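You operate a simulated robot arm through the tools that you are given. There is no shell and no other tool. Be economical: measure what you need, move in short steps, check, and stop when the job is done.

Carry out the task below with a simulated robot arm. There is one attempt and no reset: what you move stays moved.

Task
Couple both hoses to the short yellow cylinder, run its rod fully out.
Fine: red coupling on the red port, blue on blue, before you start the pump; then lever on HOLD and stop the pump; no oil spilt.
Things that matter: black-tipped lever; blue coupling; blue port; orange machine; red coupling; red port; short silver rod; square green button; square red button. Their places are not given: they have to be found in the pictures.

Only the result counts: the job must be done as asked and must still hold three seconds after the hand-in. Knocking over, shifting, dropping, spilling or breaking anything else fails it.

Robot
A 6-joint arm with a two-finger gripper, fixed in place. Base frame: the origin is at the foot of the arm, x ahead of it, y to its left, z up; the work surface is at about z = 0.76. Lengths are in m, angles in degrees, forces in N, time in s.
Its first joint turns from -166.0 to 166.0 degrees. Payload 3.43 kg.
The TCP is the grasp point between the finger pads, 0.02 m short of the fingertips. In the tool frame z runs along the fingers and y along their closing line. Largest opening 0.19 m; the body of the gripper starts 0.248 m behind the TCP.
Orientation is that of the tool frame in the base frame, as a unit quaternion [w, x, y, z]. With the fingers straight down and closing along the base's y, the tool's x points along the base's -x, its y along +y and its z along -z.

Tools
- The arm moves only by the tool step_arm. Its argument "motion" is a list of rows, each an object of numbers (a shift or turn left out is 0, a gripper value left out holds the last): "dx", "dy", "dz": the shift along the base's x, y, z in mm; "rx", "ry", "rz": the turn, a rotation vector about the base's x, y, z in degrees; "hand": the opening, from 0 (shut) to 1 (fully open). In form: [{"dx": .., "dy": .., "dz": .., "rx": .., "ry": .., "rz": .., "hand": ..}, ...]. A call has 1 to 12 rows; each row shifts and turns the commanded pose from where the row before left it. Rows are played at 5 a second. More than 0.05 m and 8.6 degrees between two rows, or a gripper value outside its range, and nothing of the call is played. Where a pose cannot be reached the arm comes as near as it can. A force on the tool above 90 N (or 10 N above the force at the start of the call, whichever is more), or a blocked arm, ends the call early, and 0.2 s more pass. The fingers move at their own pace (about 0.153 m/s each) and stop on an object; they squeeze with about 24 N. The grip force told is the motor's: it shows also when the fingers shut on nothing. Time passes only in rows, and 0.2 s behind the last, so rows that do not move let the fingers close. It gives the time, the measured TCP pose, the force on the tool (base axes), the opening and the grip force at its end, in the units of the frame above (readings bear some noise), with the torque about the TCP (base axes, N m) and any sound that the robot's microphone picked up.
- Cameras (640 x 400 px; columns grow to the right, rows downward): "scene" is fixed at [0.0513, -0.639, 1.3388]; the picture's right is [0.38, -0.93, 0.00], its down [-0.61, -0.25, -0.75] and it looks along [0.70, 0.28, -0.66] (base axes); focal length 219 px, centre (320, 200). "wrist" rides on the gripper at [0.07, -0.008, -0.288] in the tool frame; the picture's right is [0.12, 0.99, 0.00], its down [-0.96, 0.11, -0.25] and it looks along [-0.24, 0.03, 0.97] (tool axes); focal length 261 px, centre (320, 200).
- grab_frame(camera): a new picture of that camera. It takes no simulated time.
- slide_trunk(by): slides the trunk up (or, below 0, down) by that many m; the arm rides with it, the base frame stays. It gives what a move gives, with no picture.
- measure_at(camera, pixels): for up to 12 pixels [column, row] of the newest picture of that camera ("zoom" is the newest enlarged one), the place [x, y, z] in the base frame of the surface seen there, good to about 0.002 m, but the place of the scene camera against the robot may be out by one fixed shift of up to 0.018 m in any direction. It takes no simulated time.
- zoom(camera, box): a new picture of the part [left, top, right, bottom] of that camera's present view, enlarged. It takes no simulated time.
- finish_job(): hands the job in; it is judged then, once.

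Keep the steps short. Do not move on a guess: measure, check each grasp and each placing, and mend mistakes. In all there are 80 turns and 54 pictures (those below and enlarged ones count). Leave the gripper open and the arm clear of the work at the hand-in unless told otherwise, and finish with a single line.

The tools are called after "Call:" as a command line: name --argument value ..., lists and objects as JSON in quotes. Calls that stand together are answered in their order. step_arm: Moves the arm, as the interface text tells. Its arguments: {"type":"object","properties":{"motion":{"type":"array","items":{"type":"object","properties":{"dx":{"type":"number"},"dy":{"type":"number"},"dz":{"type":"number"},"rx":{"type":"number"},"ry":{"type":"number"},"rz":{"type":"number"},"hand":{"type":"number"}}}}},"required":["motion"]} The other tools are called the same way: slide_trunk (by) slides the trunk up or down; grab_frame (camera) takes a picture; measure_at (camera, pixels) gives the place of the surface under pixels of a picture; zoom (camera, box) takes an enlarged picture of a part of a camera's view; finish_job () hands the job in.

At the start:

```text
time: 0.0
tcp_pos: [0.664, -0.417, 1.1233]
orientation: [0.0, -0.001, 1.0, 0.0]
force: [-0.6, 0.8, 0.0]
wrist_torque: [0.03, 0.0, 0.0]
opening: 0.19
grasp_force: 0.0
trunk travel left (down, up): [-0.275, 0.165]
```

scene: 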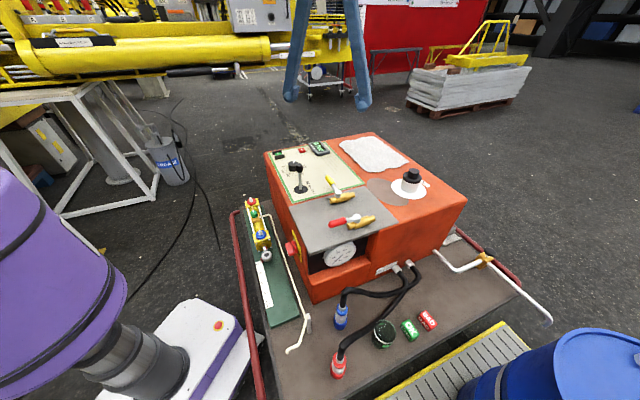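
wrist: 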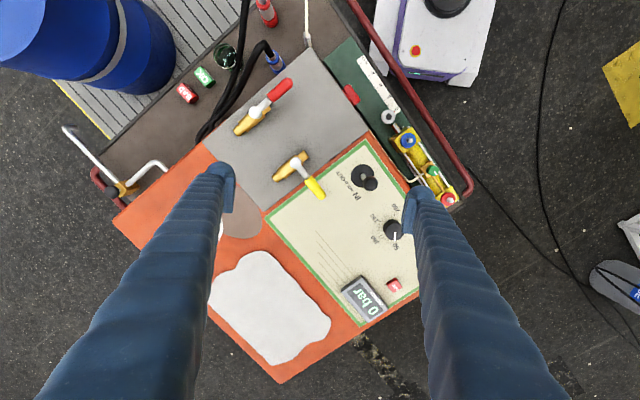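

I see an orange machine, a yellow cylinder on a green board, and hose couplings (blue near 341,318, red near 337,365). I'll zoom in for detail first.

Call:
zoom --camera "scene" --box '[260, 130, 400, 218]'

Call:
zoom --camera "scene" --box '[230, 190, 310, 270]'

Call:
zoom --camera "scene" --box '[300, 260, 460, 390]'

Call:
zoom --camera "wrist" --box '[320, 40, 480, 220]'

Call:
zoom --camera "wrist" --box '[320, 140, 430, 310]'

```text
4.55 times, centred on (330, 174) of scene
```

zoom: 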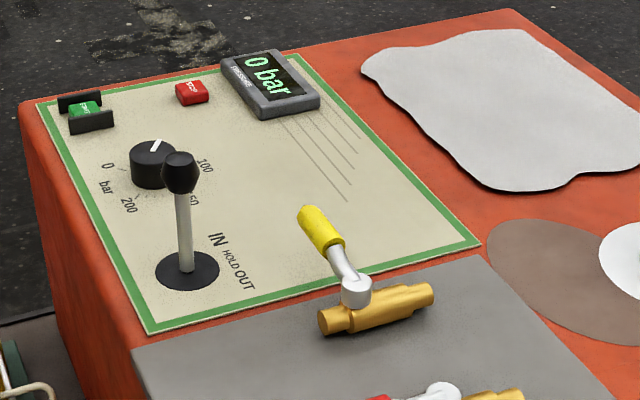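

```text
5.00 times, centred on (270, 230) of scene
```

zoom: 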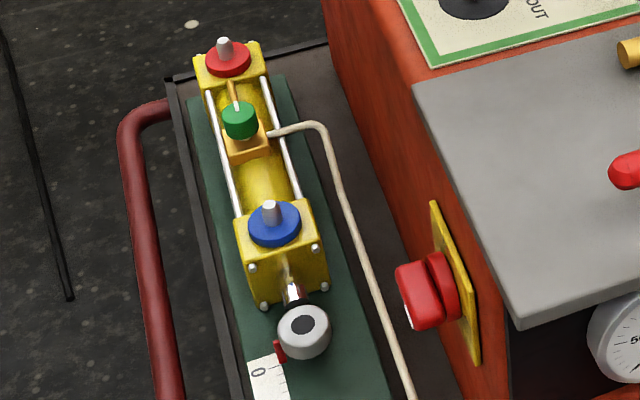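

```text
3.08 times, centred on (380, 325) of scene
```

zoom: 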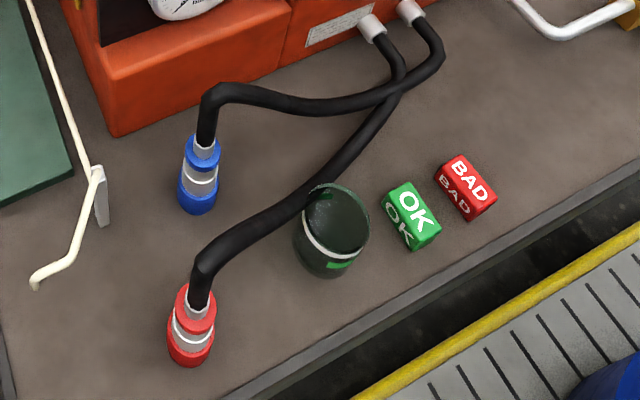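

```text
2.22 times, centred on (400, 130) of wrist
```

zoom: 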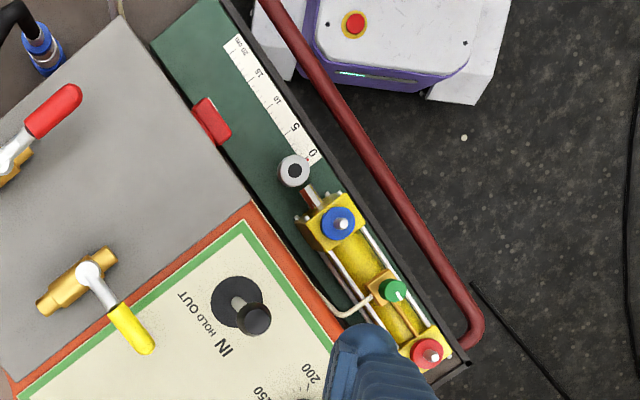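

```text
2.35 times, centred on (375, 225) of wrist
```

zoom: 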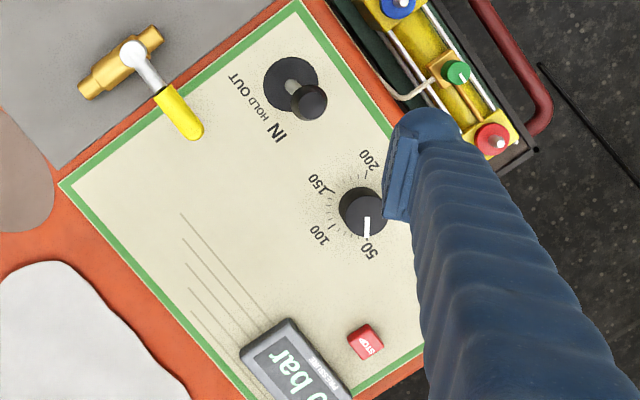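

Next I'll measure the key points with the wrist camera, which is tied to the robot, and the same points with the scene camera to find its fixed shift.

Call:
grab_frame --camera "wrist"

Call:
measure_at --camera "wrist" --pixels '[[409, 140], [448, 200], [434, 171], [390, 117], [361, 174], [372, 184], [394, 285], [274, 62], [266, 10], [349, 147], [384, 165], [405, 100]]'

Call:
grab_frame --camera "scene"

Call:
measure_at --camera "scene" --pixels '[[264, 232], [258, 201], [263, 233], [251, 201], [370, 189], [296, 167], [302, 187], [278, 154], [302, 150], [341, 310], [338, 357], [266, 256]]'

```text
46 pictures are left
```

wrist: 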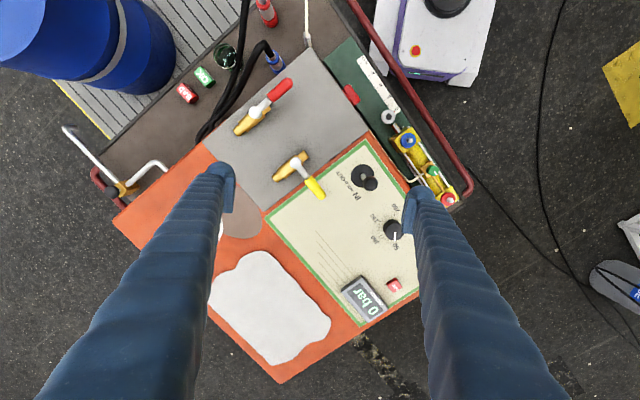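

```text
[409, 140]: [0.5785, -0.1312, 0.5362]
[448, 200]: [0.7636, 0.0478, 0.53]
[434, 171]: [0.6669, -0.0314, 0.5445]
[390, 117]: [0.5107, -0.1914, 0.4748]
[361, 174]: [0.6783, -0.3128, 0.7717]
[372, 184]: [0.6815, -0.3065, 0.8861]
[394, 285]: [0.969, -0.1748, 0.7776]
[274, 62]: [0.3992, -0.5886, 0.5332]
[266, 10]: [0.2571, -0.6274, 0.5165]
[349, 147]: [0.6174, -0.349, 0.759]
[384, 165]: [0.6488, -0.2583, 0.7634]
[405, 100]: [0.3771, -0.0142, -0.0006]
```

```text
45 pictures are left
```

scene: 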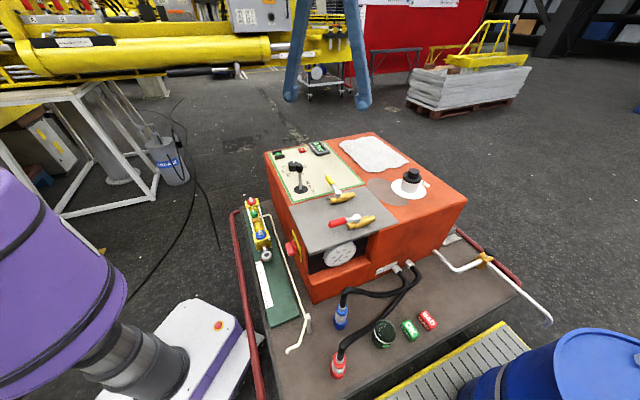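

```text
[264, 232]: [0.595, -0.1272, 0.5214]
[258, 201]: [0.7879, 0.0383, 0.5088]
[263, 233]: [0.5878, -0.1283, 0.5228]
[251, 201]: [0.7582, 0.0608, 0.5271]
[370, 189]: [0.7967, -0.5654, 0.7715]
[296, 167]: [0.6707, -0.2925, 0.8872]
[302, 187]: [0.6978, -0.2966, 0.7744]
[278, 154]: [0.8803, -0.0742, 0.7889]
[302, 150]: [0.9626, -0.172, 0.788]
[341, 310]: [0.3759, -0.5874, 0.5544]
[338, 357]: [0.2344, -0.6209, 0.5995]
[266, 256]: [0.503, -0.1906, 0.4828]
```

The work sits at about z=0.47–0.55, so the trunk will need to come down. Blue coupling is near (0.40,-0.59) and red near (0.25,-0.63). I'll move the hand high over the couplings to look closely.

Call:
step_arm --motion '[{"dx": -40, "dy": -24}, {"dx": -40, "dy": -24}, {"dx": -40, "dy": -24}, {"dx": -40, "dy": -24}, {"dx": -40, "dy": -24}, {"dx": -40, "dy": -24}, {"dx": -40, "dy": -24}]'

Call:
slide_trunk --by -0.2

Call:
grab_frame --camera "wrist"

```text
time: 1.6
tcp_pos: [0.3807, -0.5819, 1.1277]
orientation: [0.001, -0.002, 1.0, 0.0]
force: [0.2, 0.1, -0.1]
wrist_torque: [0.01, -0.11, -0.02]
opening: 0.1899
grasp_force: 0.0
trunk travel left (down, up): [-0.275, 0.165]
```

```text
time: 3.8
tcp_pos: [0.3833, -0.5809, 0.9275]
orientation: [0.0, 0.0, 1.0, 0.0]
force: [0.0, -0.7, 0.4]
wrist_torque: [-0.03, 0.01, -0.03]
opening: 0.1899
grasp_force: 0.0
trunk travel left (down, up): [-0.075, 0.365]
```

```text
44 pictures are left
```

wrist: 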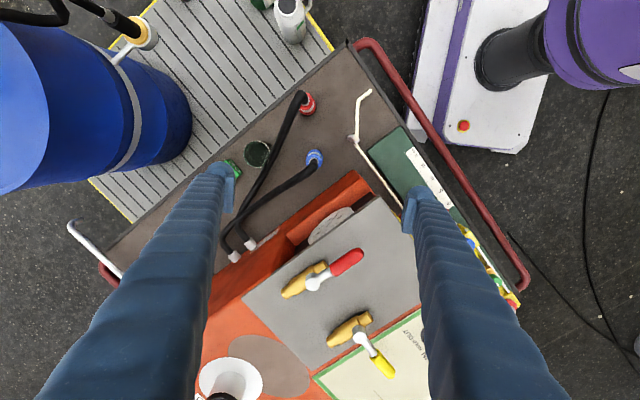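

Both couplings are visible from above (blue at 315,159, red at 308,103). Zooming and measuring.

Call:
zoom --camera "wrist" --box '[230, 70, 390, 190]'

Call:
measure_at --camera "wrist" --pixels '[[315, 154], [315, 165], [321, 159], [308, 94], [309, 100], [308, 112], [300, 96], [295, 183], [329, 151], [331, 110], [257, 150], [289, 120]]'

```text
3.33 times, centred on (310, 130) of wrist
```

zoom: 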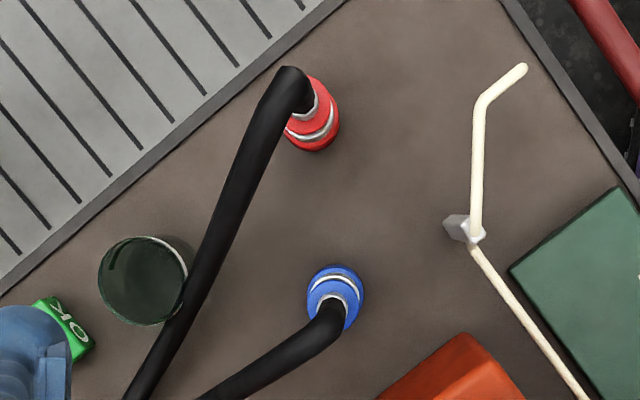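

```text
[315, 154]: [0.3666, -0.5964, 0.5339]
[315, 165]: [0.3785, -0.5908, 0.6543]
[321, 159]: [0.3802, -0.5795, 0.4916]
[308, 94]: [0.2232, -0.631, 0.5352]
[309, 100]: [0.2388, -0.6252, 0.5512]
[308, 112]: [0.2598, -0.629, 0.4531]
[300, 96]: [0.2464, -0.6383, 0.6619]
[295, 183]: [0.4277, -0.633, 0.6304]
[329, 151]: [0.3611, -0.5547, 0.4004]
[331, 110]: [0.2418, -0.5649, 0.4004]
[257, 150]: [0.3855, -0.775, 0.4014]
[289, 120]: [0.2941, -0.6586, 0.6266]
```

I'll get heights along each coupling with an enlarged scene view.

Call:
zoom --camera "scene" --box '[315, 280, 375, 390]'

Call:
zoom --camera "scene" --box '[320, 295, 360, 335]'

```text
3.64 times, centred on (345, 335) of scene
```

zoom: 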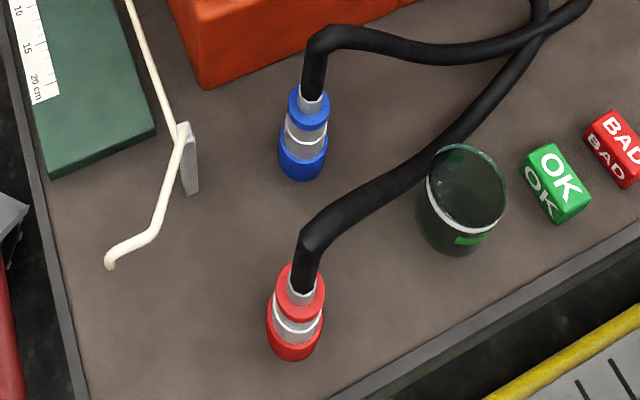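

```text
10.00 times, centred on (340, 315) of scene
```

zoom: 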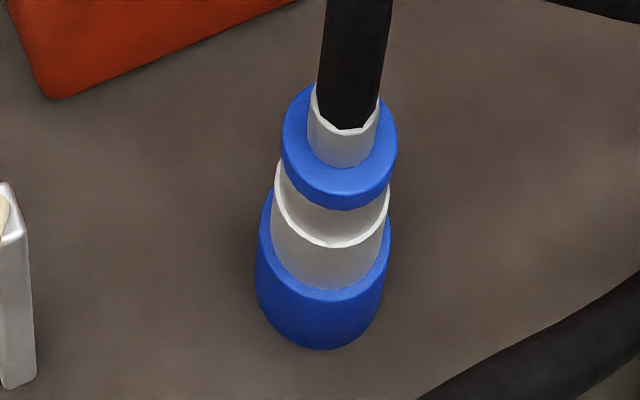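

Call:
measure_at --camera "zoom" --pixels '[[320, 345], [325, 300], [325, 270], [330, 220], [335, 190], [340, 152], [347, 100], [285, 135], [395, 135], [258, 270], [385, 270], [320, 380]]'

```text
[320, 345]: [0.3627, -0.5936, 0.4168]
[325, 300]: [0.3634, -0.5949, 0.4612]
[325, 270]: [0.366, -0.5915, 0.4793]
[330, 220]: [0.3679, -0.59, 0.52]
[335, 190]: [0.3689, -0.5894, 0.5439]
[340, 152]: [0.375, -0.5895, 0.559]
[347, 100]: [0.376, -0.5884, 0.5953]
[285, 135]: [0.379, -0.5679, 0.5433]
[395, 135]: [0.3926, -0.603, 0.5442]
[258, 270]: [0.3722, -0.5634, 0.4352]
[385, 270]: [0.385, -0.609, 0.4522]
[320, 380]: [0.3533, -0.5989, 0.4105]
```

The coupling measures about 46 mm across, standing z≈0.40–0.56 with the hose above it. Before choosing the hand direction, I'll measure the machine edges near the couplings.

Call:
measure_at --camera "wrist" --pixels '[[383, 199], [345, 172], [348, 183], [368, 188], [249, 290], [330, 222], [290, 238], [375, 148], [361, 93], [345, 260], [277, 205], [423, 195]]'

Call:
zoom --camera "wrist" --box '[290, 130, 430, 230]'

```text
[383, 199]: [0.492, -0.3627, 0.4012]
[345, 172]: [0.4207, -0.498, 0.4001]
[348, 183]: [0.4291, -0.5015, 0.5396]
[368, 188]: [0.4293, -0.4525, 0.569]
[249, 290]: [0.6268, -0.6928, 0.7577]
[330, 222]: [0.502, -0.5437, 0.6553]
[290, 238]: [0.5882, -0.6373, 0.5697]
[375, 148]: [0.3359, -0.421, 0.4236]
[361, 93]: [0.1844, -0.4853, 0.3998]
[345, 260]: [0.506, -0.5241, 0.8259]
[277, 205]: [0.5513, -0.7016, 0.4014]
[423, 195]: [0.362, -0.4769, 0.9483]
```

```text
4.00 times, centred on (360, 180) of wrist
```

zoom: 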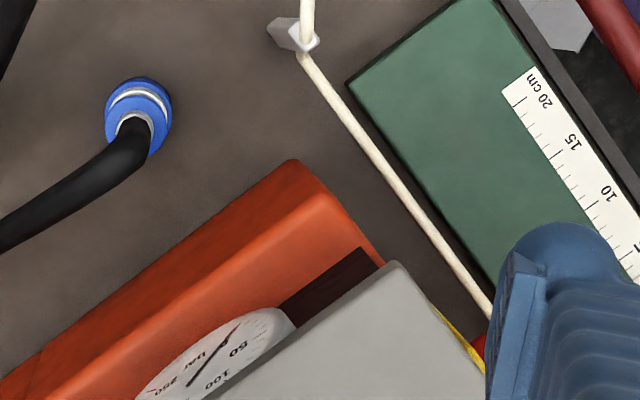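

Call:
measure_at --camera "zoom" --pixels '[[395, 272], [300, 340], [380, 300], [455, 325], [232, 390], [480, 340], [370, 270], [300, 170], [330, 205], [298, 40], [310, 10], [350, 82]]'

Call:
measure_at --camera "scene" --pixels '[[311, 250], [340, 241], [380, 228], [311, 300], [290, 247], [286, 205]]'

```text
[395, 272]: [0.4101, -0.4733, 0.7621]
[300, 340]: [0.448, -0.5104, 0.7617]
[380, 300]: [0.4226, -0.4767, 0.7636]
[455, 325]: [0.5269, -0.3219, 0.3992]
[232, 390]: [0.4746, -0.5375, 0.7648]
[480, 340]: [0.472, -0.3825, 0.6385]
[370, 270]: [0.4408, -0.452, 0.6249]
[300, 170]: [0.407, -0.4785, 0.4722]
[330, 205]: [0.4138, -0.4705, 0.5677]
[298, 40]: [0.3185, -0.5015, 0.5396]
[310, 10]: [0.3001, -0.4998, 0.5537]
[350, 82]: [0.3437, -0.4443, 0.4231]
```

```text
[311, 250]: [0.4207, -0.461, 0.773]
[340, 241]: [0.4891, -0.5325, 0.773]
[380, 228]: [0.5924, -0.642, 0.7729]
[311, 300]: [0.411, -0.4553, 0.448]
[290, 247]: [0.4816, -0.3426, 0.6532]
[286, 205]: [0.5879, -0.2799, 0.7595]
```

The machine sits at 45° and the scene camera reads about (+8,+10,+10) mm off. I'll turn the hand −45° so it closes along the machine's axis, clear of the hose, then lower the trunk a little more and look from directly above the blue coupling.

Call:
step_arm --motion '[{"rz": -7.5, "hand": 0.55}, {"rz": -7.5}, {"rz": -7.5}, {"rz": -7.5}, {"rz": -7.5, "dz": -40}, {"rz": -7.5, "dz": -40}, {"dy": -10, "dz": -40}]'

Call:
grab_frame --camera "wrist"

```text
time: 5.4
tcp_pos: [0.3821, -0.5932, 0.8067]
orientation: [0.0, 0.383, 0.924, 0.0]
force: [0.2, 0.7, 0.7]
wrist_torque: [-0.1, -0.01, 0.0]
opening: 0.1044
grasp_force: 0.1
trunk travel left (down, up): [-0.075, 0.365]
```

```text
39 pictures are left
```

wrist: 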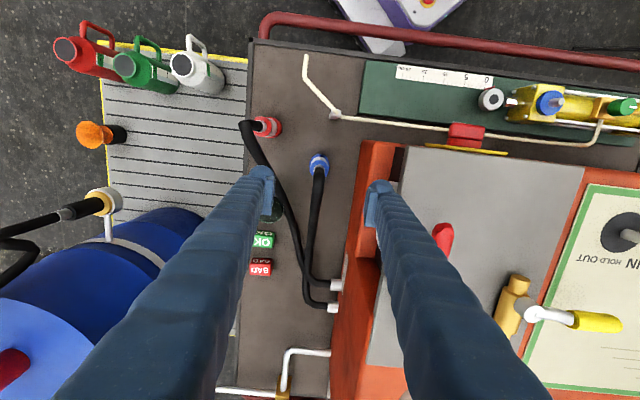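

The hand is well aligned: the blue hose runs down between the fingers. I'll refine the coupling's centre.

Call:
zoom --camera "wrist" --box '[298, 145, 338, 185]'

Call:
measure_at --camera "zoom" --pixels '[[160, 180], [500, 180], [330, 90], [165, 250], [490, 250], [330, 130], [180, 330], [480, 330], [330, 200], [330, 60]]'

```text
10.00 times, centred on (318, 165) of wrist
```

zoom: 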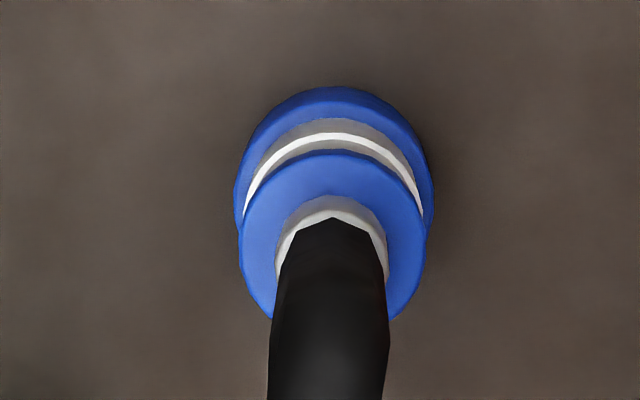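

```text
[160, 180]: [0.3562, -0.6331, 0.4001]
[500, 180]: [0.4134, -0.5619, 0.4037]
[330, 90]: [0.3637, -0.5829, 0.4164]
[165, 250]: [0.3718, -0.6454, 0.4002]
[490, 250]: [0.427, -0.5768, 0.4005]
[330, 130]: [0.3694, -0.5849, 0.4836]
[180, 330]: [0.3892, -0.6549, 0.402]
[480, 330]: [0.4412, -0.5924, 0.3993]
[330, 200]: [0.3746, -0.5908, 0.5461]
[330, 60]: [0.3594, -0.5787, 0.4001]
```

Coupling axis is at about (0.380,-0.598). I'll centre on it and descend to TCP z≈0.505, on the silver section below the collar.

Call:
step_arm --motion '[{"dx": -2, "dy": -5, "dz": -40}, {"dz": -44}, {"dz": -44}, {"dz": -44}, {"dz": -44}, {"dz": -44}, {"dz": -40}, {}]'

Call:
grab_frame --camera "scene"

Call:
grab_frame --camera "wrist"

```text
time: 7.2
tcp_pos: [0.3826, -0.5954, 0.5055]
orientation: [0.0, 0.383, 0.924, 0.0]
force: [-0.3, 0.5, 0.2]
wrist_torque: [0.05, 0.01, -0.05]
opening: 0.1045
grasp_force: 0.1
trunk travel left (down, up): [-0.075, 0.365]
```

```text
37 pictures are left
```

scene: 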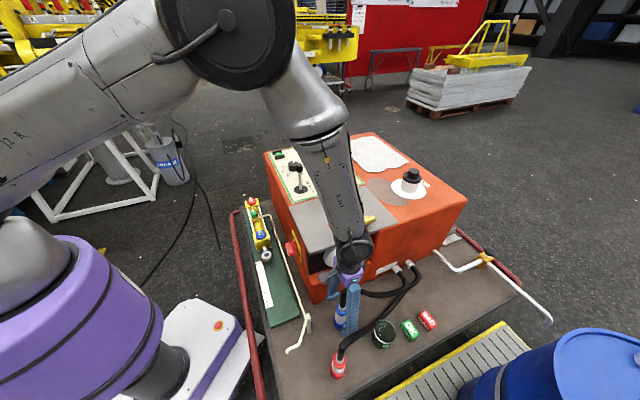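

```text
36 pictures are left
```

wrist: 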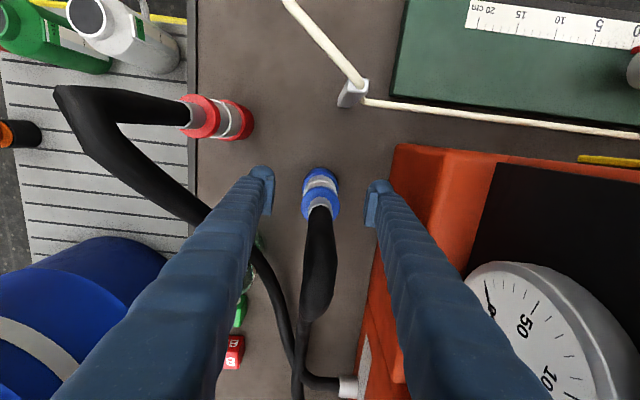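

The fingers straddle the coupling with the hose running free between them. Closing.

Call:
step_arm --motion '[{"hand": 0}, {}, {}, {}]'

Call:
zoom --camera "scene" --box '[300, 240, 400, 380]'

```text
time: 8.2
tcp_pos: [0.3826, -0.5951, 0.5063]
orientation: [0.0, 0.382, 0.924, 0.0]
force: [1.4, -1.5, 0.3]
wrist_torque: [0.02, -0.04, 0.01]
opening: 0.0379
grasp_force: 23.9
trunk travel left (down, up): [-0.075, 0.365]
```

```text
2.86 times, centred on (350, 310) of scene
```

zoom: 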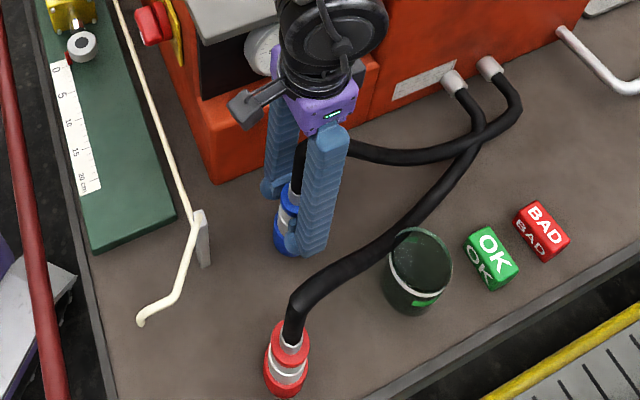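

Firm grip at 38 mm. Lifting in steps and checking the force for hose pull.

Call:
step_arm --motion '[{"dz": 20}, {"dz": 30}, {"dz": 40}, {"dz": 40}, {"dz": 40}, {"dz": 40}, {}]'

Call:
grab_frame --camera "scene"

```text
time: 9.8
tcp_pos: [0.3823, -0.5939, 0.7178]
orientation: [0.001, 0.381, 0.924, -0.001]
force: [0.5, 0.4, -4.2]
wrist_torque: [-0.04, -0.01, 0.0]
opening: 0.0378
grasp_force: 24.4
trunk travel left (down, up): [-0.075, 0.365]
```

```text
34 pictures are left
```

scene: 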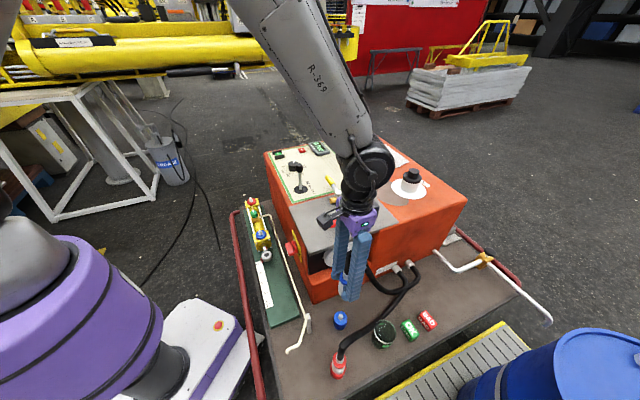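

The lower blue piece stayed on the deck as a parking stub. I'll look at what is in the hand.

Call:
zoom --camera "scene" --box '[310, 215, 390, 335]'

Call:
zoom --camera "scene" --box '[325, 300, 355, 340]'

Call:
measure_at --camera "zoom" --pixels '[[320, 180], [320, 165], [250, 200], [390, 200], [320, 150], [320, 250], [320, 290], [320, 330]]'

```text
3.33 times, centred on (350, 275) of scene
```

zoom: 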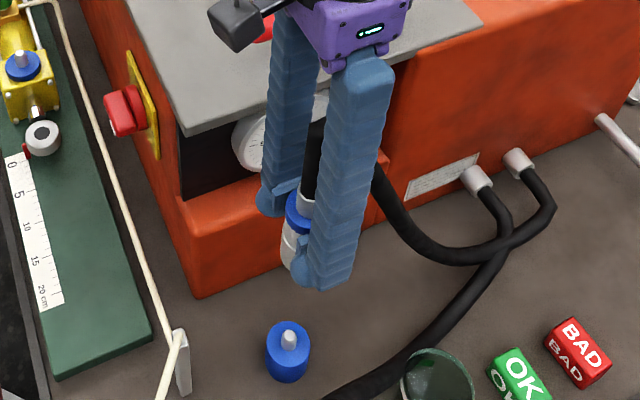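

```text
10.00 times, centred on (340, 320) of scene
```

zoom: 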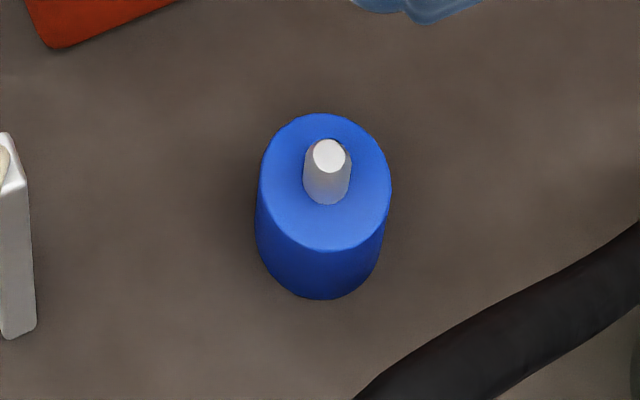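

```text
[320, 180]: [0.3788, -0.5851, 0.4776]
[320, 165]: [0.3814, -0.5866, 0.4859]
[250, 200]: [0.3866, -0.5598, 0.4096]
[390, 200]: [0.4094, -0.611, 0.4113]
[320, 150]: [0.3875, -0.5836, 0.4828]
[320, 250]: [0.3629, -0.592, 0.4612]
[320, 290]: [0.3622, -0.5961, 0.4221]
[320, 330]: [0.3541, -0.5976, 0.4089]
```

The stub has the same disc-and-nipple form as a port; the coupling bottom is about 54 mm below TCP. Now I'll carry it around the machine's front corner, first outward and then along the cylinder line.

Call:
step_arm --motion '[{"dx": -27, "dy": 27}, {"dx": -27, "dy": 27}, {"dx": -27, "dy": 27}, {"dx": -27, "dy": 27}, {"dx": -27, "dy": 27}, {}]'

Call:
step_arm --motion '[{"dx": 33, "dy": 33}, {"dx": 33, "dy": 33}, {"dx": 33, "dy": 33}, {"dx": 33, "dy": 33}, {"dx": 33, "dy": 33}, {"dx": 33, "dy": 33}, {}]'

Call:
grab_frame --camera "scene"

Call:
grab_frame --camera "wrist"

```text
time: 11.2
tcp_pos: [0.2426, -0.4599, 0.7174]
orientation: [0.0, 0.382, 0.924, 0.0]
force: [-0.2, 0.2, -3.1]
wrist_torque: [0.0, -0.01, -0.01]
opening: 0.0379
grasp_force: 24.0
trunk travel left (down, up): [-0.075, 0.365]
```

```text
time: 12.8
tcp_pos: [0.4426, -0.2609, 0.7158]
orientation: [-0.001, 0.382, 0.924, -0.001]
force: [0.3, 0.3, -2.1]
wrist_torque: [-0.06, 0.04, 0.04]
opening: 0.0383
grasp_force: 24.2
trunk travel left (down, up): [-0.075, 0.365]
```

```text
31 pictures are left
```

scene: 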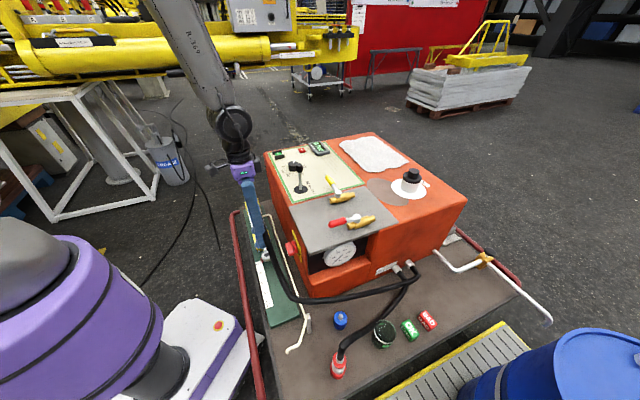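

```text
30 pictures are left
```

wrist: 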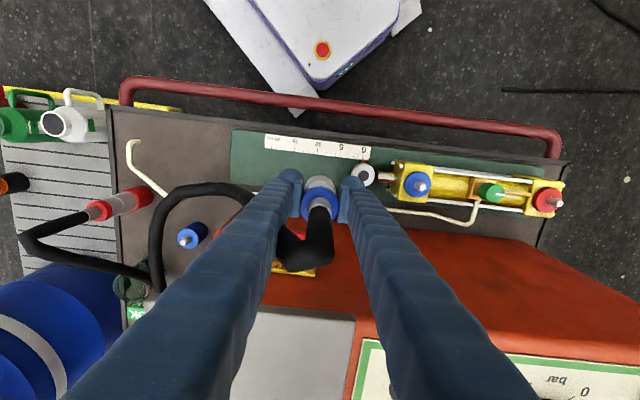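

Hose follows fine. Now measuring both ports from here with an enlarged wrist view.

Call:
zoom --camera "wrist" --box '[375, 150, 455, 210]'

Call:
measure_at --camera "wrist" --pixels '[[422, 186], [420, 185], [410, 186], [417, 175], [417, 194], [428, 180], [557, 202], [547, 201], [537, 201], [547, 191], [547, 211], [491, 188]]'

```text
6.67 times, centred on (415, 180) of wrist
```

zoom: 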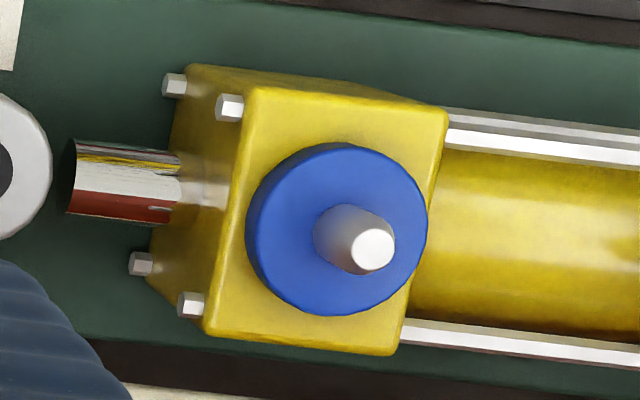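

```text
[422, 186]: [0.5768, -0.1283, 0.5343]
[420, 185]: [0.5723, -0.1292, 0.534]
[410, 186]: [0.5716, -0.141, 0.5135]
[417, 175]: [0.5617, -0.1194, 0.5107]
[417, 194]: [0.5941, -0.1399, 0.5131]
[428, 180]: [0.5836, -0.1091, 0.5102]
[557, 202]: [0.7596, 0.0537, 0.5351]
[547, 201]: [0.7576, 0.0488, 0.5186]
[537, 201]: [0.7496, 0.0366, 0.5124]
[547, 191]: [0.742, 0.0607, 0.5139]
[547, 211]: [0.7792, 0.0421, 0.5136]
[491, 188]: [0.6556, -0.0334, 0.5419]
```

Blue port centre ≈(0.579,-0.130), disc top z≈0.512. As a check on the grip offset, I'll measure the empty blue stub, where TCP was (0.3826,-0.595).

Call:
zoom --camera "wrist" --box '[172, 215, 220, 255]'

Call:
measure_at --camera "wrist" --pixels '[[184, 241], [185, 241], [183, 241], [190, 238], [192, 229], [192, 248], [186, 232], [200, 236]]'

```text
10.00 times, centred on (196, 235) of wrist
```

zoom: 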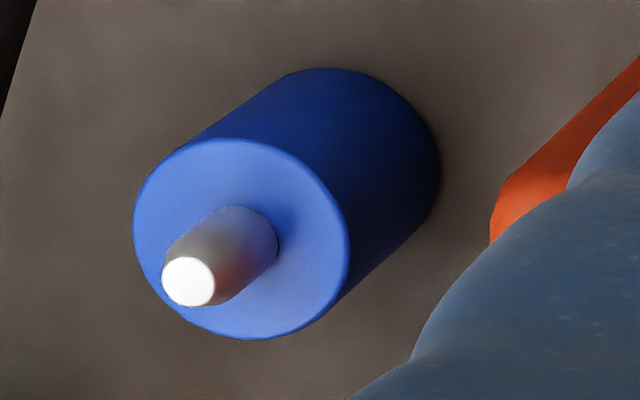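

```text
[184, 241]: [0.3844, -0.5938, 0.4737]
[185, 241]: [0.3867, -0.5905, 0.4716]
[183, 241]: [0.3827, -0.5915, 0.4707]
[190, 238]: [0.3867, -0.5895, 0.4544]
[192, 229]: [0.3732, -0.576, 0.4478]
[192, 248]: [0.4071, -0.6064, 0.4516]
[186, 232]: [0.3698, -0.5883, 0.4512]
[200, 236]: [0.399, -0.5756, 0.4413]
```

The grip is on the coupling axis to within 2 mm. Moving above the blue port.

Call:
step_arm --motion '[{"dx": 34, "dy": 32.5}, {"dx": 34, "dy": 32.5}, {"dx": 34, "dy": 32.5}, {"dx": 33.5, "dy": 32.5}, {"dz": -40}, {"dz": -40}, {}, {}]'

Call:
grab_frame --camera "wrist"

Call:
zoom --camera "scene" --box '[225, 170, 305, 260]'

```text
time: 14.6
tcp_pos: [0.5793, -0.1356, 0.6335]
orientation: [0.0, 0.382, 0.924, 0.0]
force: [0.2, -0.3, -3.8]
wrist_torque: [0.0, -0.03, -0.03]
opening: 0.0378
grasp_force: 24.0
trunk travel left (down, up): [-0.075, 0.365]
```

```text
27 pictures are left
```

wrist: 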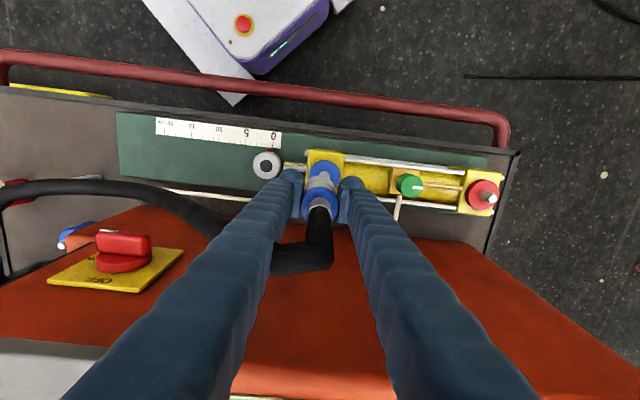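

```text
4.44 times, centred on (265, 215) of scene
```

zoom: 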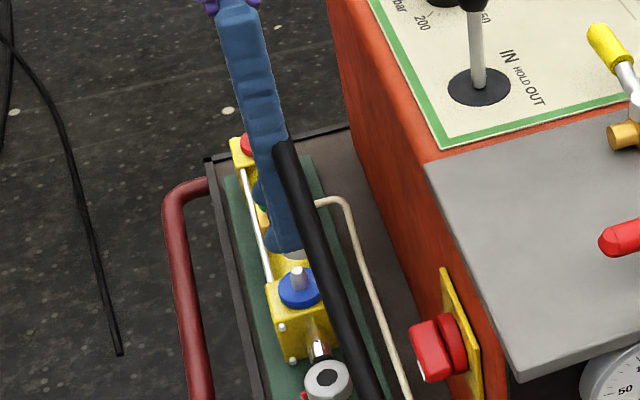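

Now 4 mm off in y. Correcting and descending to just over the nipple, then gently onto it. I also zoom on the "OFF" label of the red switch for information.

Call:
zoom --camera "wrist" --box '[30, 210, 200, 310]'

Call:
step_arm --motion '[{"dx": -1, "dy": 4.5}, {"dz": -20}, {"dz": -12}, {"dz": -8}, {}]'

```text
3.76 times, centred on (115, 260) of wrist
```

zoom: 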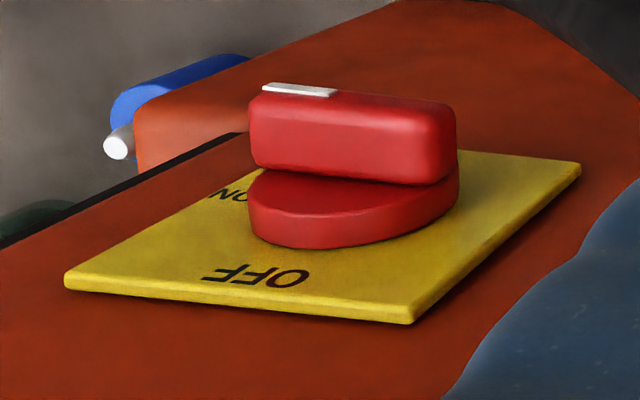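

```text
time: 15.8
tcp_pos: [0.5772, -0.1284, 0.5942]
orientation: [0.001, 0.382, 0.924, 0.0]
force: [-0.3, 0.1, -3.4]
wrist_torque: [0.03, 0.02, -0.02]
opening: 0.0379
grasp_force: 23.6
trunk travel left (down, up): [-0.075, 0.365]
```

The main switch's white mark points to ON. Now lowering gently onto the nipple.

Call:
step_arm --motion '[{"dz": -5}, {"dz": -5}, {"dz": -5}, {"dz": -5}, {"dz": -4}, {"dz": -3}, {}]'

Call:
zoom --camera "wrist" --box '[270, 140, 370, 240]'

```text
time: 17.4
tcp_pos: [0.5792, -0.1272, 0.5687]
orientation: [0.001, 0.382, 0.924, 0.001]
force: [-1.4, 4.5, 1.6]
wrist_torque: [0.15, 0.08, 0.03]
opening: 0.0379
grasp_force: 24.0
trunk travel left (down, up): [-0.075, 0.365]
```

```text
4.00 times, centred on (320, 190) of wrist
```

zoom: 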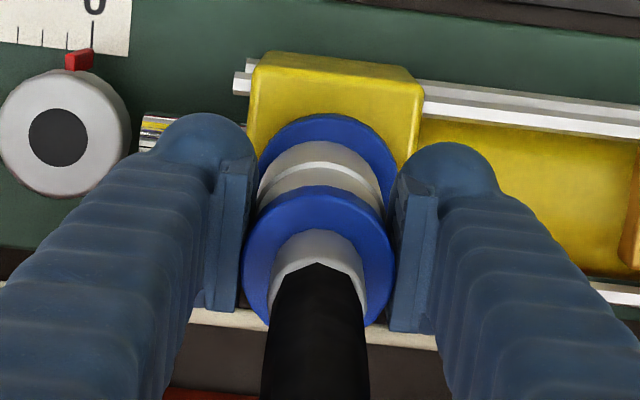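

The lateral force shows the nipple is inside the coupling. Easing sideways a touch and pressing down to seat.

Call:
step_arm --motion '[{"dy": 2}, {"dz": -3}, {"dz": -3}, {"dz": -3}, {}]'

```text
time: 18.6
tcp_pos: [0.5781, -0.1272, 0.5645]
orientation: [0.004, 0.382, 0.924, 0.0]
force: [-0.8, -8.9, 90.2]
wrist_torque: [-0.59, -0.04, -0.09]
opening: 0.0382
grasp_force: 24.0
trunk travel left (down, up): [-0.075, 0.365]
```

It bottomed at z≈0.565 (expected 0.567), so it's seated. Relieve the force, then open and look.

Call:
step_arm --motion '[{"dz": 4}, {"dz": 2}, {}, {"hand": 0.3}, {}, {}]'

Call:
zoom --camera "wrist" --box '[260, 130, 380, 250]'

```text
time: 20.0
tcp_pos: [0.5791, -0.1265, 0.5663]
orientation: [-0.001, 0.382, 0.924, -0.001]
force: [0.5, 0.2, 0.3]
wrist_torque: [0.02, 0.0, 0.05]
opening: 0.0571
grasp_force: 0.1
trunk travel left (down, up): [-0.075, 0.365]
```

```text
3.33 times, centred on (320, 190) of wrist
```

zoom: 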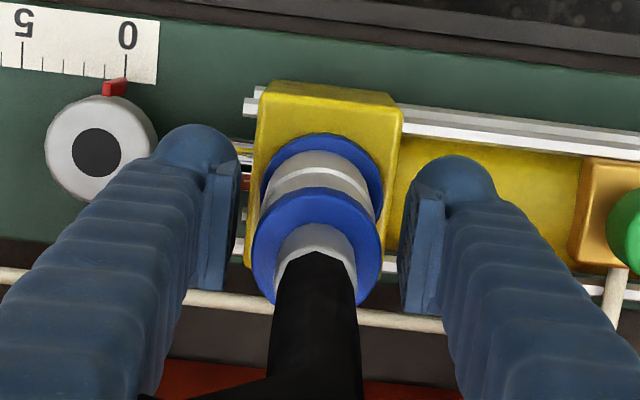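

Coupling stands on the port. Rising straight up and going back the same way toward the red coupling.

Call:
step_arm --motion '[{"dz": 30}, {"dz": 40}, {"dz": 45}, {"dz": 45}, {"dz": 45}, {"dx": -34, "dy": -34}, {"dx": -34, "dy": -34}, {"dx": -34, "dy": -34}, {"dx": -34, "dy": -34}, {"dx": -34, "dy": -34}, {"dx": -34, "dy": -34}, {"dx": -34, "dy": -34}]'

Call:
step_arm --motion '[{"dx": -30, "dy": -38, "hand": 0.55}, {"dx": -20, "dy": -45}, {"dx": -10, "dy": -45}, {"dx": -10, "dy": -45}, {"dx": -10, "dy": -45}, {"dx": -10, "dy": -45}, {}]'

Call:
grab_frame --camera "wrist"

Call:
grab_frame --camera "scene"

```text
time: 22.6
tcp_pos: [0.3421, -0.3639, 0.7702]
orientation: [0.0, 0.382, 0.924, 0.0]
force: [0.5, 0.0, 1.2]
wrist_torque: [-0.07, 0.0, 0.03]
opening: 0.0572
grasp_force: 0.0
trunk travel left (down, up): [-0.075, 0.365]
```

```text
time: 24.2
tcp_pos: [0.246, -0.6299, 0.7724]
orientation: [0.0, 0.382, 0.924, 0.0]
force: [-0.2, 0.0, 0.0]
wrist_torque: [0.11, -0.03, -0.01]
opening: 0.1044
grasp_force: 0.1
trunk travel left (down, up): [-0.075, 0.365]
```

```text
22 pictures are left
```

wrist: 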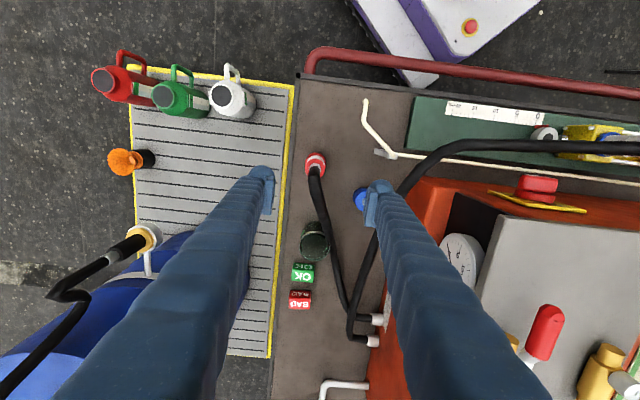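

```text
21 pictures are left
```

scene: 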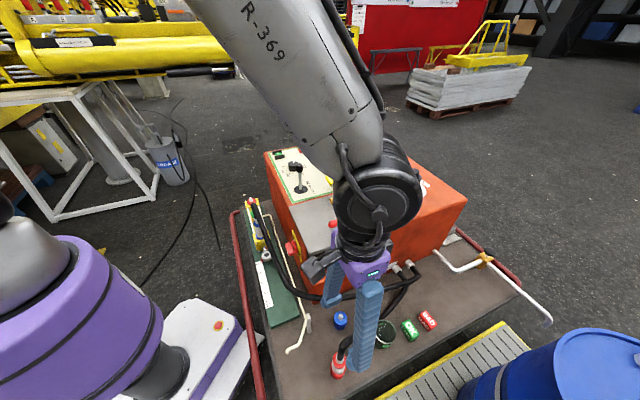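

Call:
zoom --camera "wrist" --box '[295, 140, 335, 180]'

Call:
measure_at --camera "zoom" --pixels '[[320, 130], [330, 180], [320, 220], [260, 240], [390, 240], [320, 160], [320, 195]]'

Call:
measure_at --camera "wrist" --pixels '[[400, 180], [380, 230], [430, 157], [360, 300]]'

```text
10.00 times, centred on (315, 160) of wrist
```

zoom: 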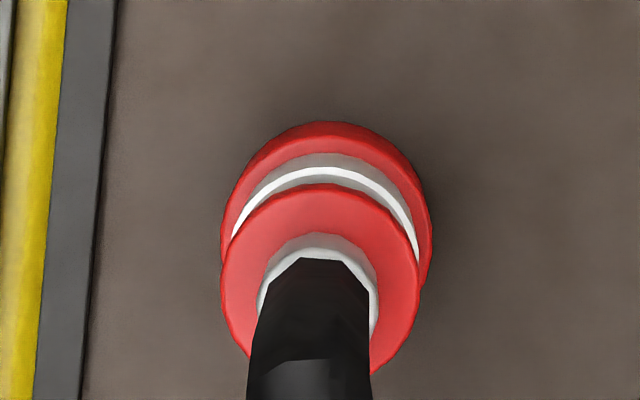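

```text
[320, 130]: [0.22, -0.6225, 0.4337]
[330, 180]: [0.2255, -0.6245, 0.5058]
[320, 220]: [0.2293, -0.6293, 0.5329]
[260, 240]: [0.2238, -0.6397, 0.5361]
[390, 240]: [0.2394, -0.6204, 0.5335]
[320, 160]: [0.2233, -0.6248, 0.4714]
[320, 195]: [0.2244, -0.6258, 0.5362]
```

```text
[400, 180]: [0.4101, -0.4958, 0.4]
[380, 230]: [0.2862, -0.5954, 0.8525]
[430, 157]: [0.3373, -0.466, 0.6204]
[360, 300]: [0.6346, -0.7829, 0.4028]
```

Red coupling axis is about (0.2375,-0.639). Centring and descending to the same grip height.

Call:
step_arm --motion '[{"dx": -8.5, "dy": -8.5}, {"dz": -44}, {"dz": -44}, {"dz": -44}, {"dz": -44}, {"dz": -44}, {"dz": -44}, {}, {}]'

Call:
grab_frame --camera "wrist"

```text
time: 26.2
tcp_pos: [0.2409, -0.6393, 0.5082]
orientation: [0.0, 0.382, 0.924, 0.0]
force: [1.5, 0.2, -0.3]
wrist_torque: [0.03, 0.0, -0.01]
opening: 0.1047
grasp_force: 0.0
trunk travel left (down, up): [-0.075, 0.365]
```

```text
19 pictures are left
```

wrist: 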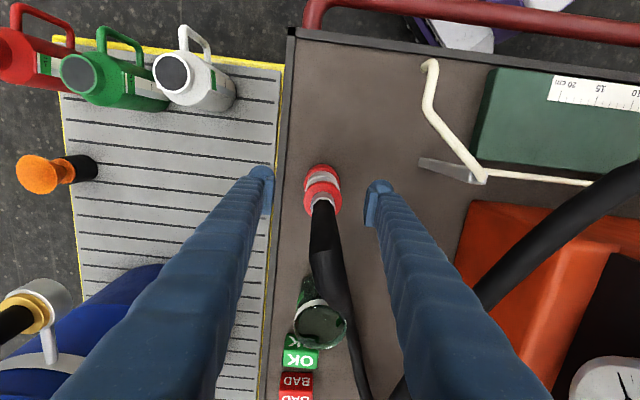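

Well centred. Closing and lifting high enough (z≈0.80) to pass over the blue hose.

Call:
step_arm --motion '[{"hand": 0}, {}, {}, {}]'

Call:
step_arm --motion '[{"dz": 20}, {"dz": 30}, {"dz": 40}, {"dz": 40}, {"dz": 40}, {"dz": 40}, {"dz": 40}, {"dz": 40}, {}]'

Call:
grab_frame --camera "wrist"

```text
time: 27.2
tcp_pos: [0.2405, -0.6387, 0.5075]
orientation: [0.001, 0.382, 0.924, 0.0]
force: [0.7, -0.3, 0.0]
wrist_torque: [0.02, -0.01, 0.01]
opening: 0.0379
grasp_force: 23.8
trunk travel left (down, up): [-0.075, 0.365]
```

```text
time: 29.2
tcp_pos: [0.2413, -0.6375, 0.799]
orientation: [-0.001, 0.382, 0.924, 0.0]
force: [-0.5, 1.0, -3.8]
wrist_torque: [-0.11, -0.01, 0.03]
opening: 0.038
grasp_force: 24.4
trunk travel left (down, up): [-0.075, 0.365]
```

```text
18 pictures are left
```

wrist: 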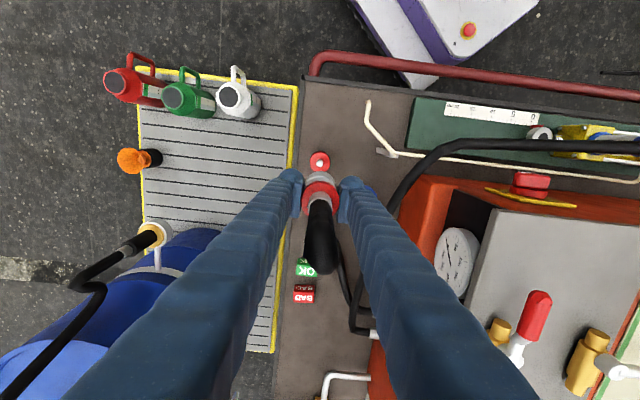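

Held firmly, red stub left behind. Carrying around the corner and along the cylinder line.

Call:
step_arm --motion '[{"dx": 6, "dy": 40}, {"dx": 6, "dy": 40}, {"dx": 6, "dy": 40}, {"dx": 6, "dy": 40}, {"dx": 6, "dy": 38}, {"dx": 33, "dy": 33}, {"dx": 33, "dy": 33}, {"dx": 33, "dy": 33}, {"dx": 33, "dy": 33}, {"dx": 33, "dy": 33}, {"dx": 33, "dy": 33}]'

Call:
step_arm --motion '[{"dx": 33, "dy": 33}, {"dx": 33, "dy": 33}, {"dx": 33, "dy": 33}, {"dx": 33, "dy": 33}, {"dx": 33, "dy": 33}, {"dx": 33, "dy": 33}, {}]'

Call:
grab_frame --camera "wrist"

Call:
grab_frame --camera "scene"

```text
time: 31.6
tcp_pos: [0.4693, -0.2386, 0.7958]
orientation: [0.0, 0.382, 0.924, -0.001]
force: [-0.7, 0.3, -2.7]
wrist_torque: [0.08, -0.03, 0.01]
opening: 0.0377
grasp_force: 24.5
trunk travel left (down, up): [-0.075, 0.365]
```

```text
time: 33.2
tcp_pos: [0.6677, -0.0419, 0.7981]
orientation: [-0.001, 0.382, 0.924, -0.001]
force: [0.7, -0.1, -3.8]
wrist_torque: [-0.09, 0.03, 0.01]
opening: 0.0378
grasp_force: 24.2
trunk travel left (down, up): [-0.075, 0.365]
```

```text
17 pictures are left
```

wrist: 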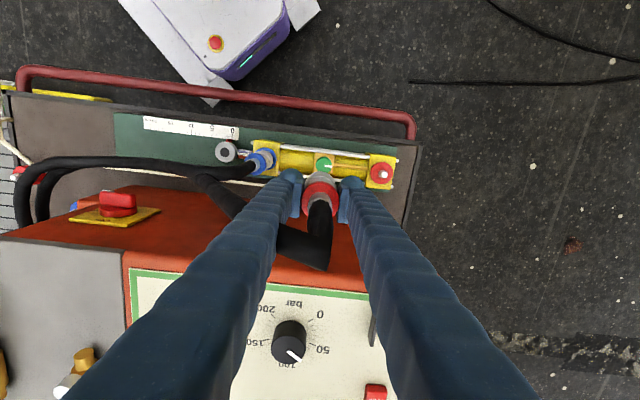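

```text
16 pictures are left
```

scene: 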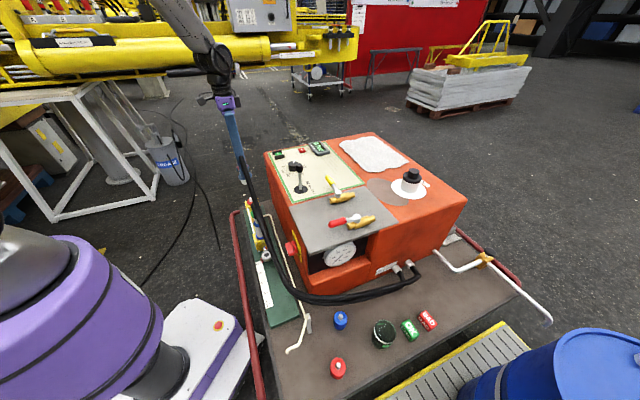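

Measuring the red port closer.

Call:
zoom --camera "wrist" --box '[361, 153, 401, 193]'

Call:
measure_at --camera "zoom" --pixels '[[330, 205], [320, 120], [320, 290], [230, 200], [410, 200], [330, 215], [320, 200]]'

```text
10.00 times, centred on (381, 173) of wrist
```

zoom: 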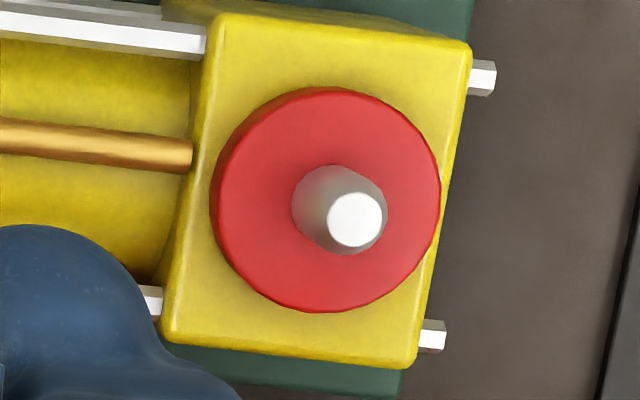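

```text
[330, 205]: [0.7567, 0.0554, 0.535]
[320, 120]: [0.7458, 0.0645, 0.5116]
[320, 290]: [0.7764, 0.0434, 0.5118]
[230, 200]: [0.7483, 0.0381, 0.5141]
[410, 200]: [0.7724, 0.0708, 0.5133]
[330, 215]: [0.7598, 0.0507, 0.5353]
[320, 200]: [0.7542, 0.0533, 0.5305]
```

Red port centre ≈(0.762,0.054). Moving over it and down to just above the nipple.

Call:
step_arm --motion '[{"dx": 31.2, "dy": 32}, {"dx": 31.2, "dy": 32}, {"dx": 31.1, "dy": 32}, {"dz": -45}, {"dz": -45}, {"dz": -45}, {"dz": -40}, {"dz": -20}, {}, {}]'

Call:
zoom --camera "wrist" --box '[260, 130, 380, 250]'

```text
time: 35.4
tcp_pos: [0.7601, 0.0563, 0.6036]
orientation: [0.0, 0.382, 0.924, 0.0]
force: [0.3, 0.6, -3.3]
wrist_torque: [0.01, 0.0, -0.03]
opening: 0.0379
grasp_force: 23.9
trunk travel left (down, up): [-0.075, 0.365]
```

```text
3.33 times, centred on (320, 190) of wrist
```

zoom: 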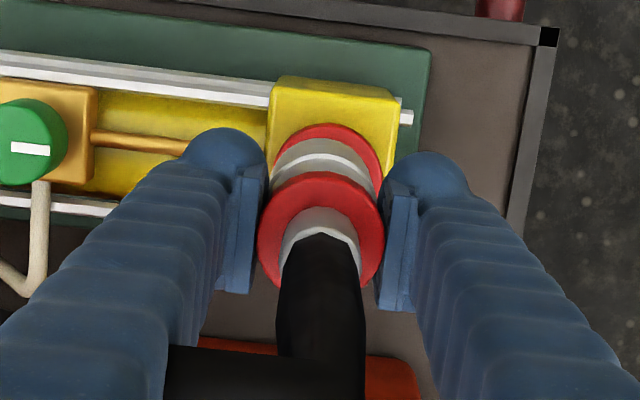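

Lined up like the blue one was. Lowering gently.

Call:
step_arm --motion '[{"dx": 1, "dy": -1.5, "dz": -6}, {"dz": -6}, {"dz": -6}, {"dz": -6}, {"dz": -6}, {"dz": -5}, {}]'

```text
time: 37.0
tcp_pos: [0.7622, 0.0528, 0.5696]
orientation: [0.002, 0.383, 0.924, 0.0]
force: [-0.9, -4.4, 17.1]
wrist_torque: [0.05, 0.1, 0.0]
opening: 0.0377
grasp_force: 23.9
trunk travel left (down, up): [-0.075, 0.365]
```

Contact at z≈0.57 with the nipple inside. Pressing to seat.

Call:
step_arm --motion '[{"dz": -3}, {"dz": -3}, {"dz": -3}, {}]'

Call:
step_arm --motion '[{"dz": 4}, {"dz": 3}, {}, {"hand": 0.3}, {}, {}]'

Call:
zoom --camera "wrist" --box '[180, 110, 380, 250]'

```text
time: 38.0
tcp_pos: [0.7617, 0.053, 0.5657]
orientation: [0.003, 0.381, 0.924, 0.002]
force: [-4.9, 1.1, 70.6]
wrist_torque: [-0.19, 0.33, -0.04]
opening: 0.0382
grasp_force: 24.3
trunk travel left (down, up): [-0.075, 0.365]
```

```text
time: 39.4
tcp_pos: [0.761, 0.0508, 0.5652]
orientation: [-0.001, 0.381, 0.925, -0.001]
force: [0.6, 0.1, -0.6]
wrist_torque: [0.02, -0.02, -0.02]
opening: 0.0572
grasp_force: 0.2
trunk travel left (down, up): [-0.075, 0.365]
```

```text
2.86 times, centred on (280, 180) of wrist
```

zoom: 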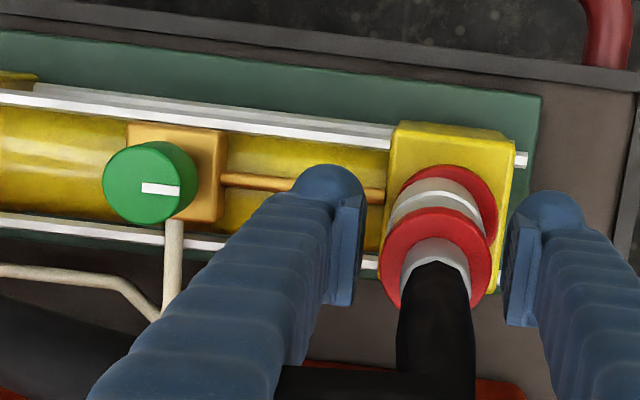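

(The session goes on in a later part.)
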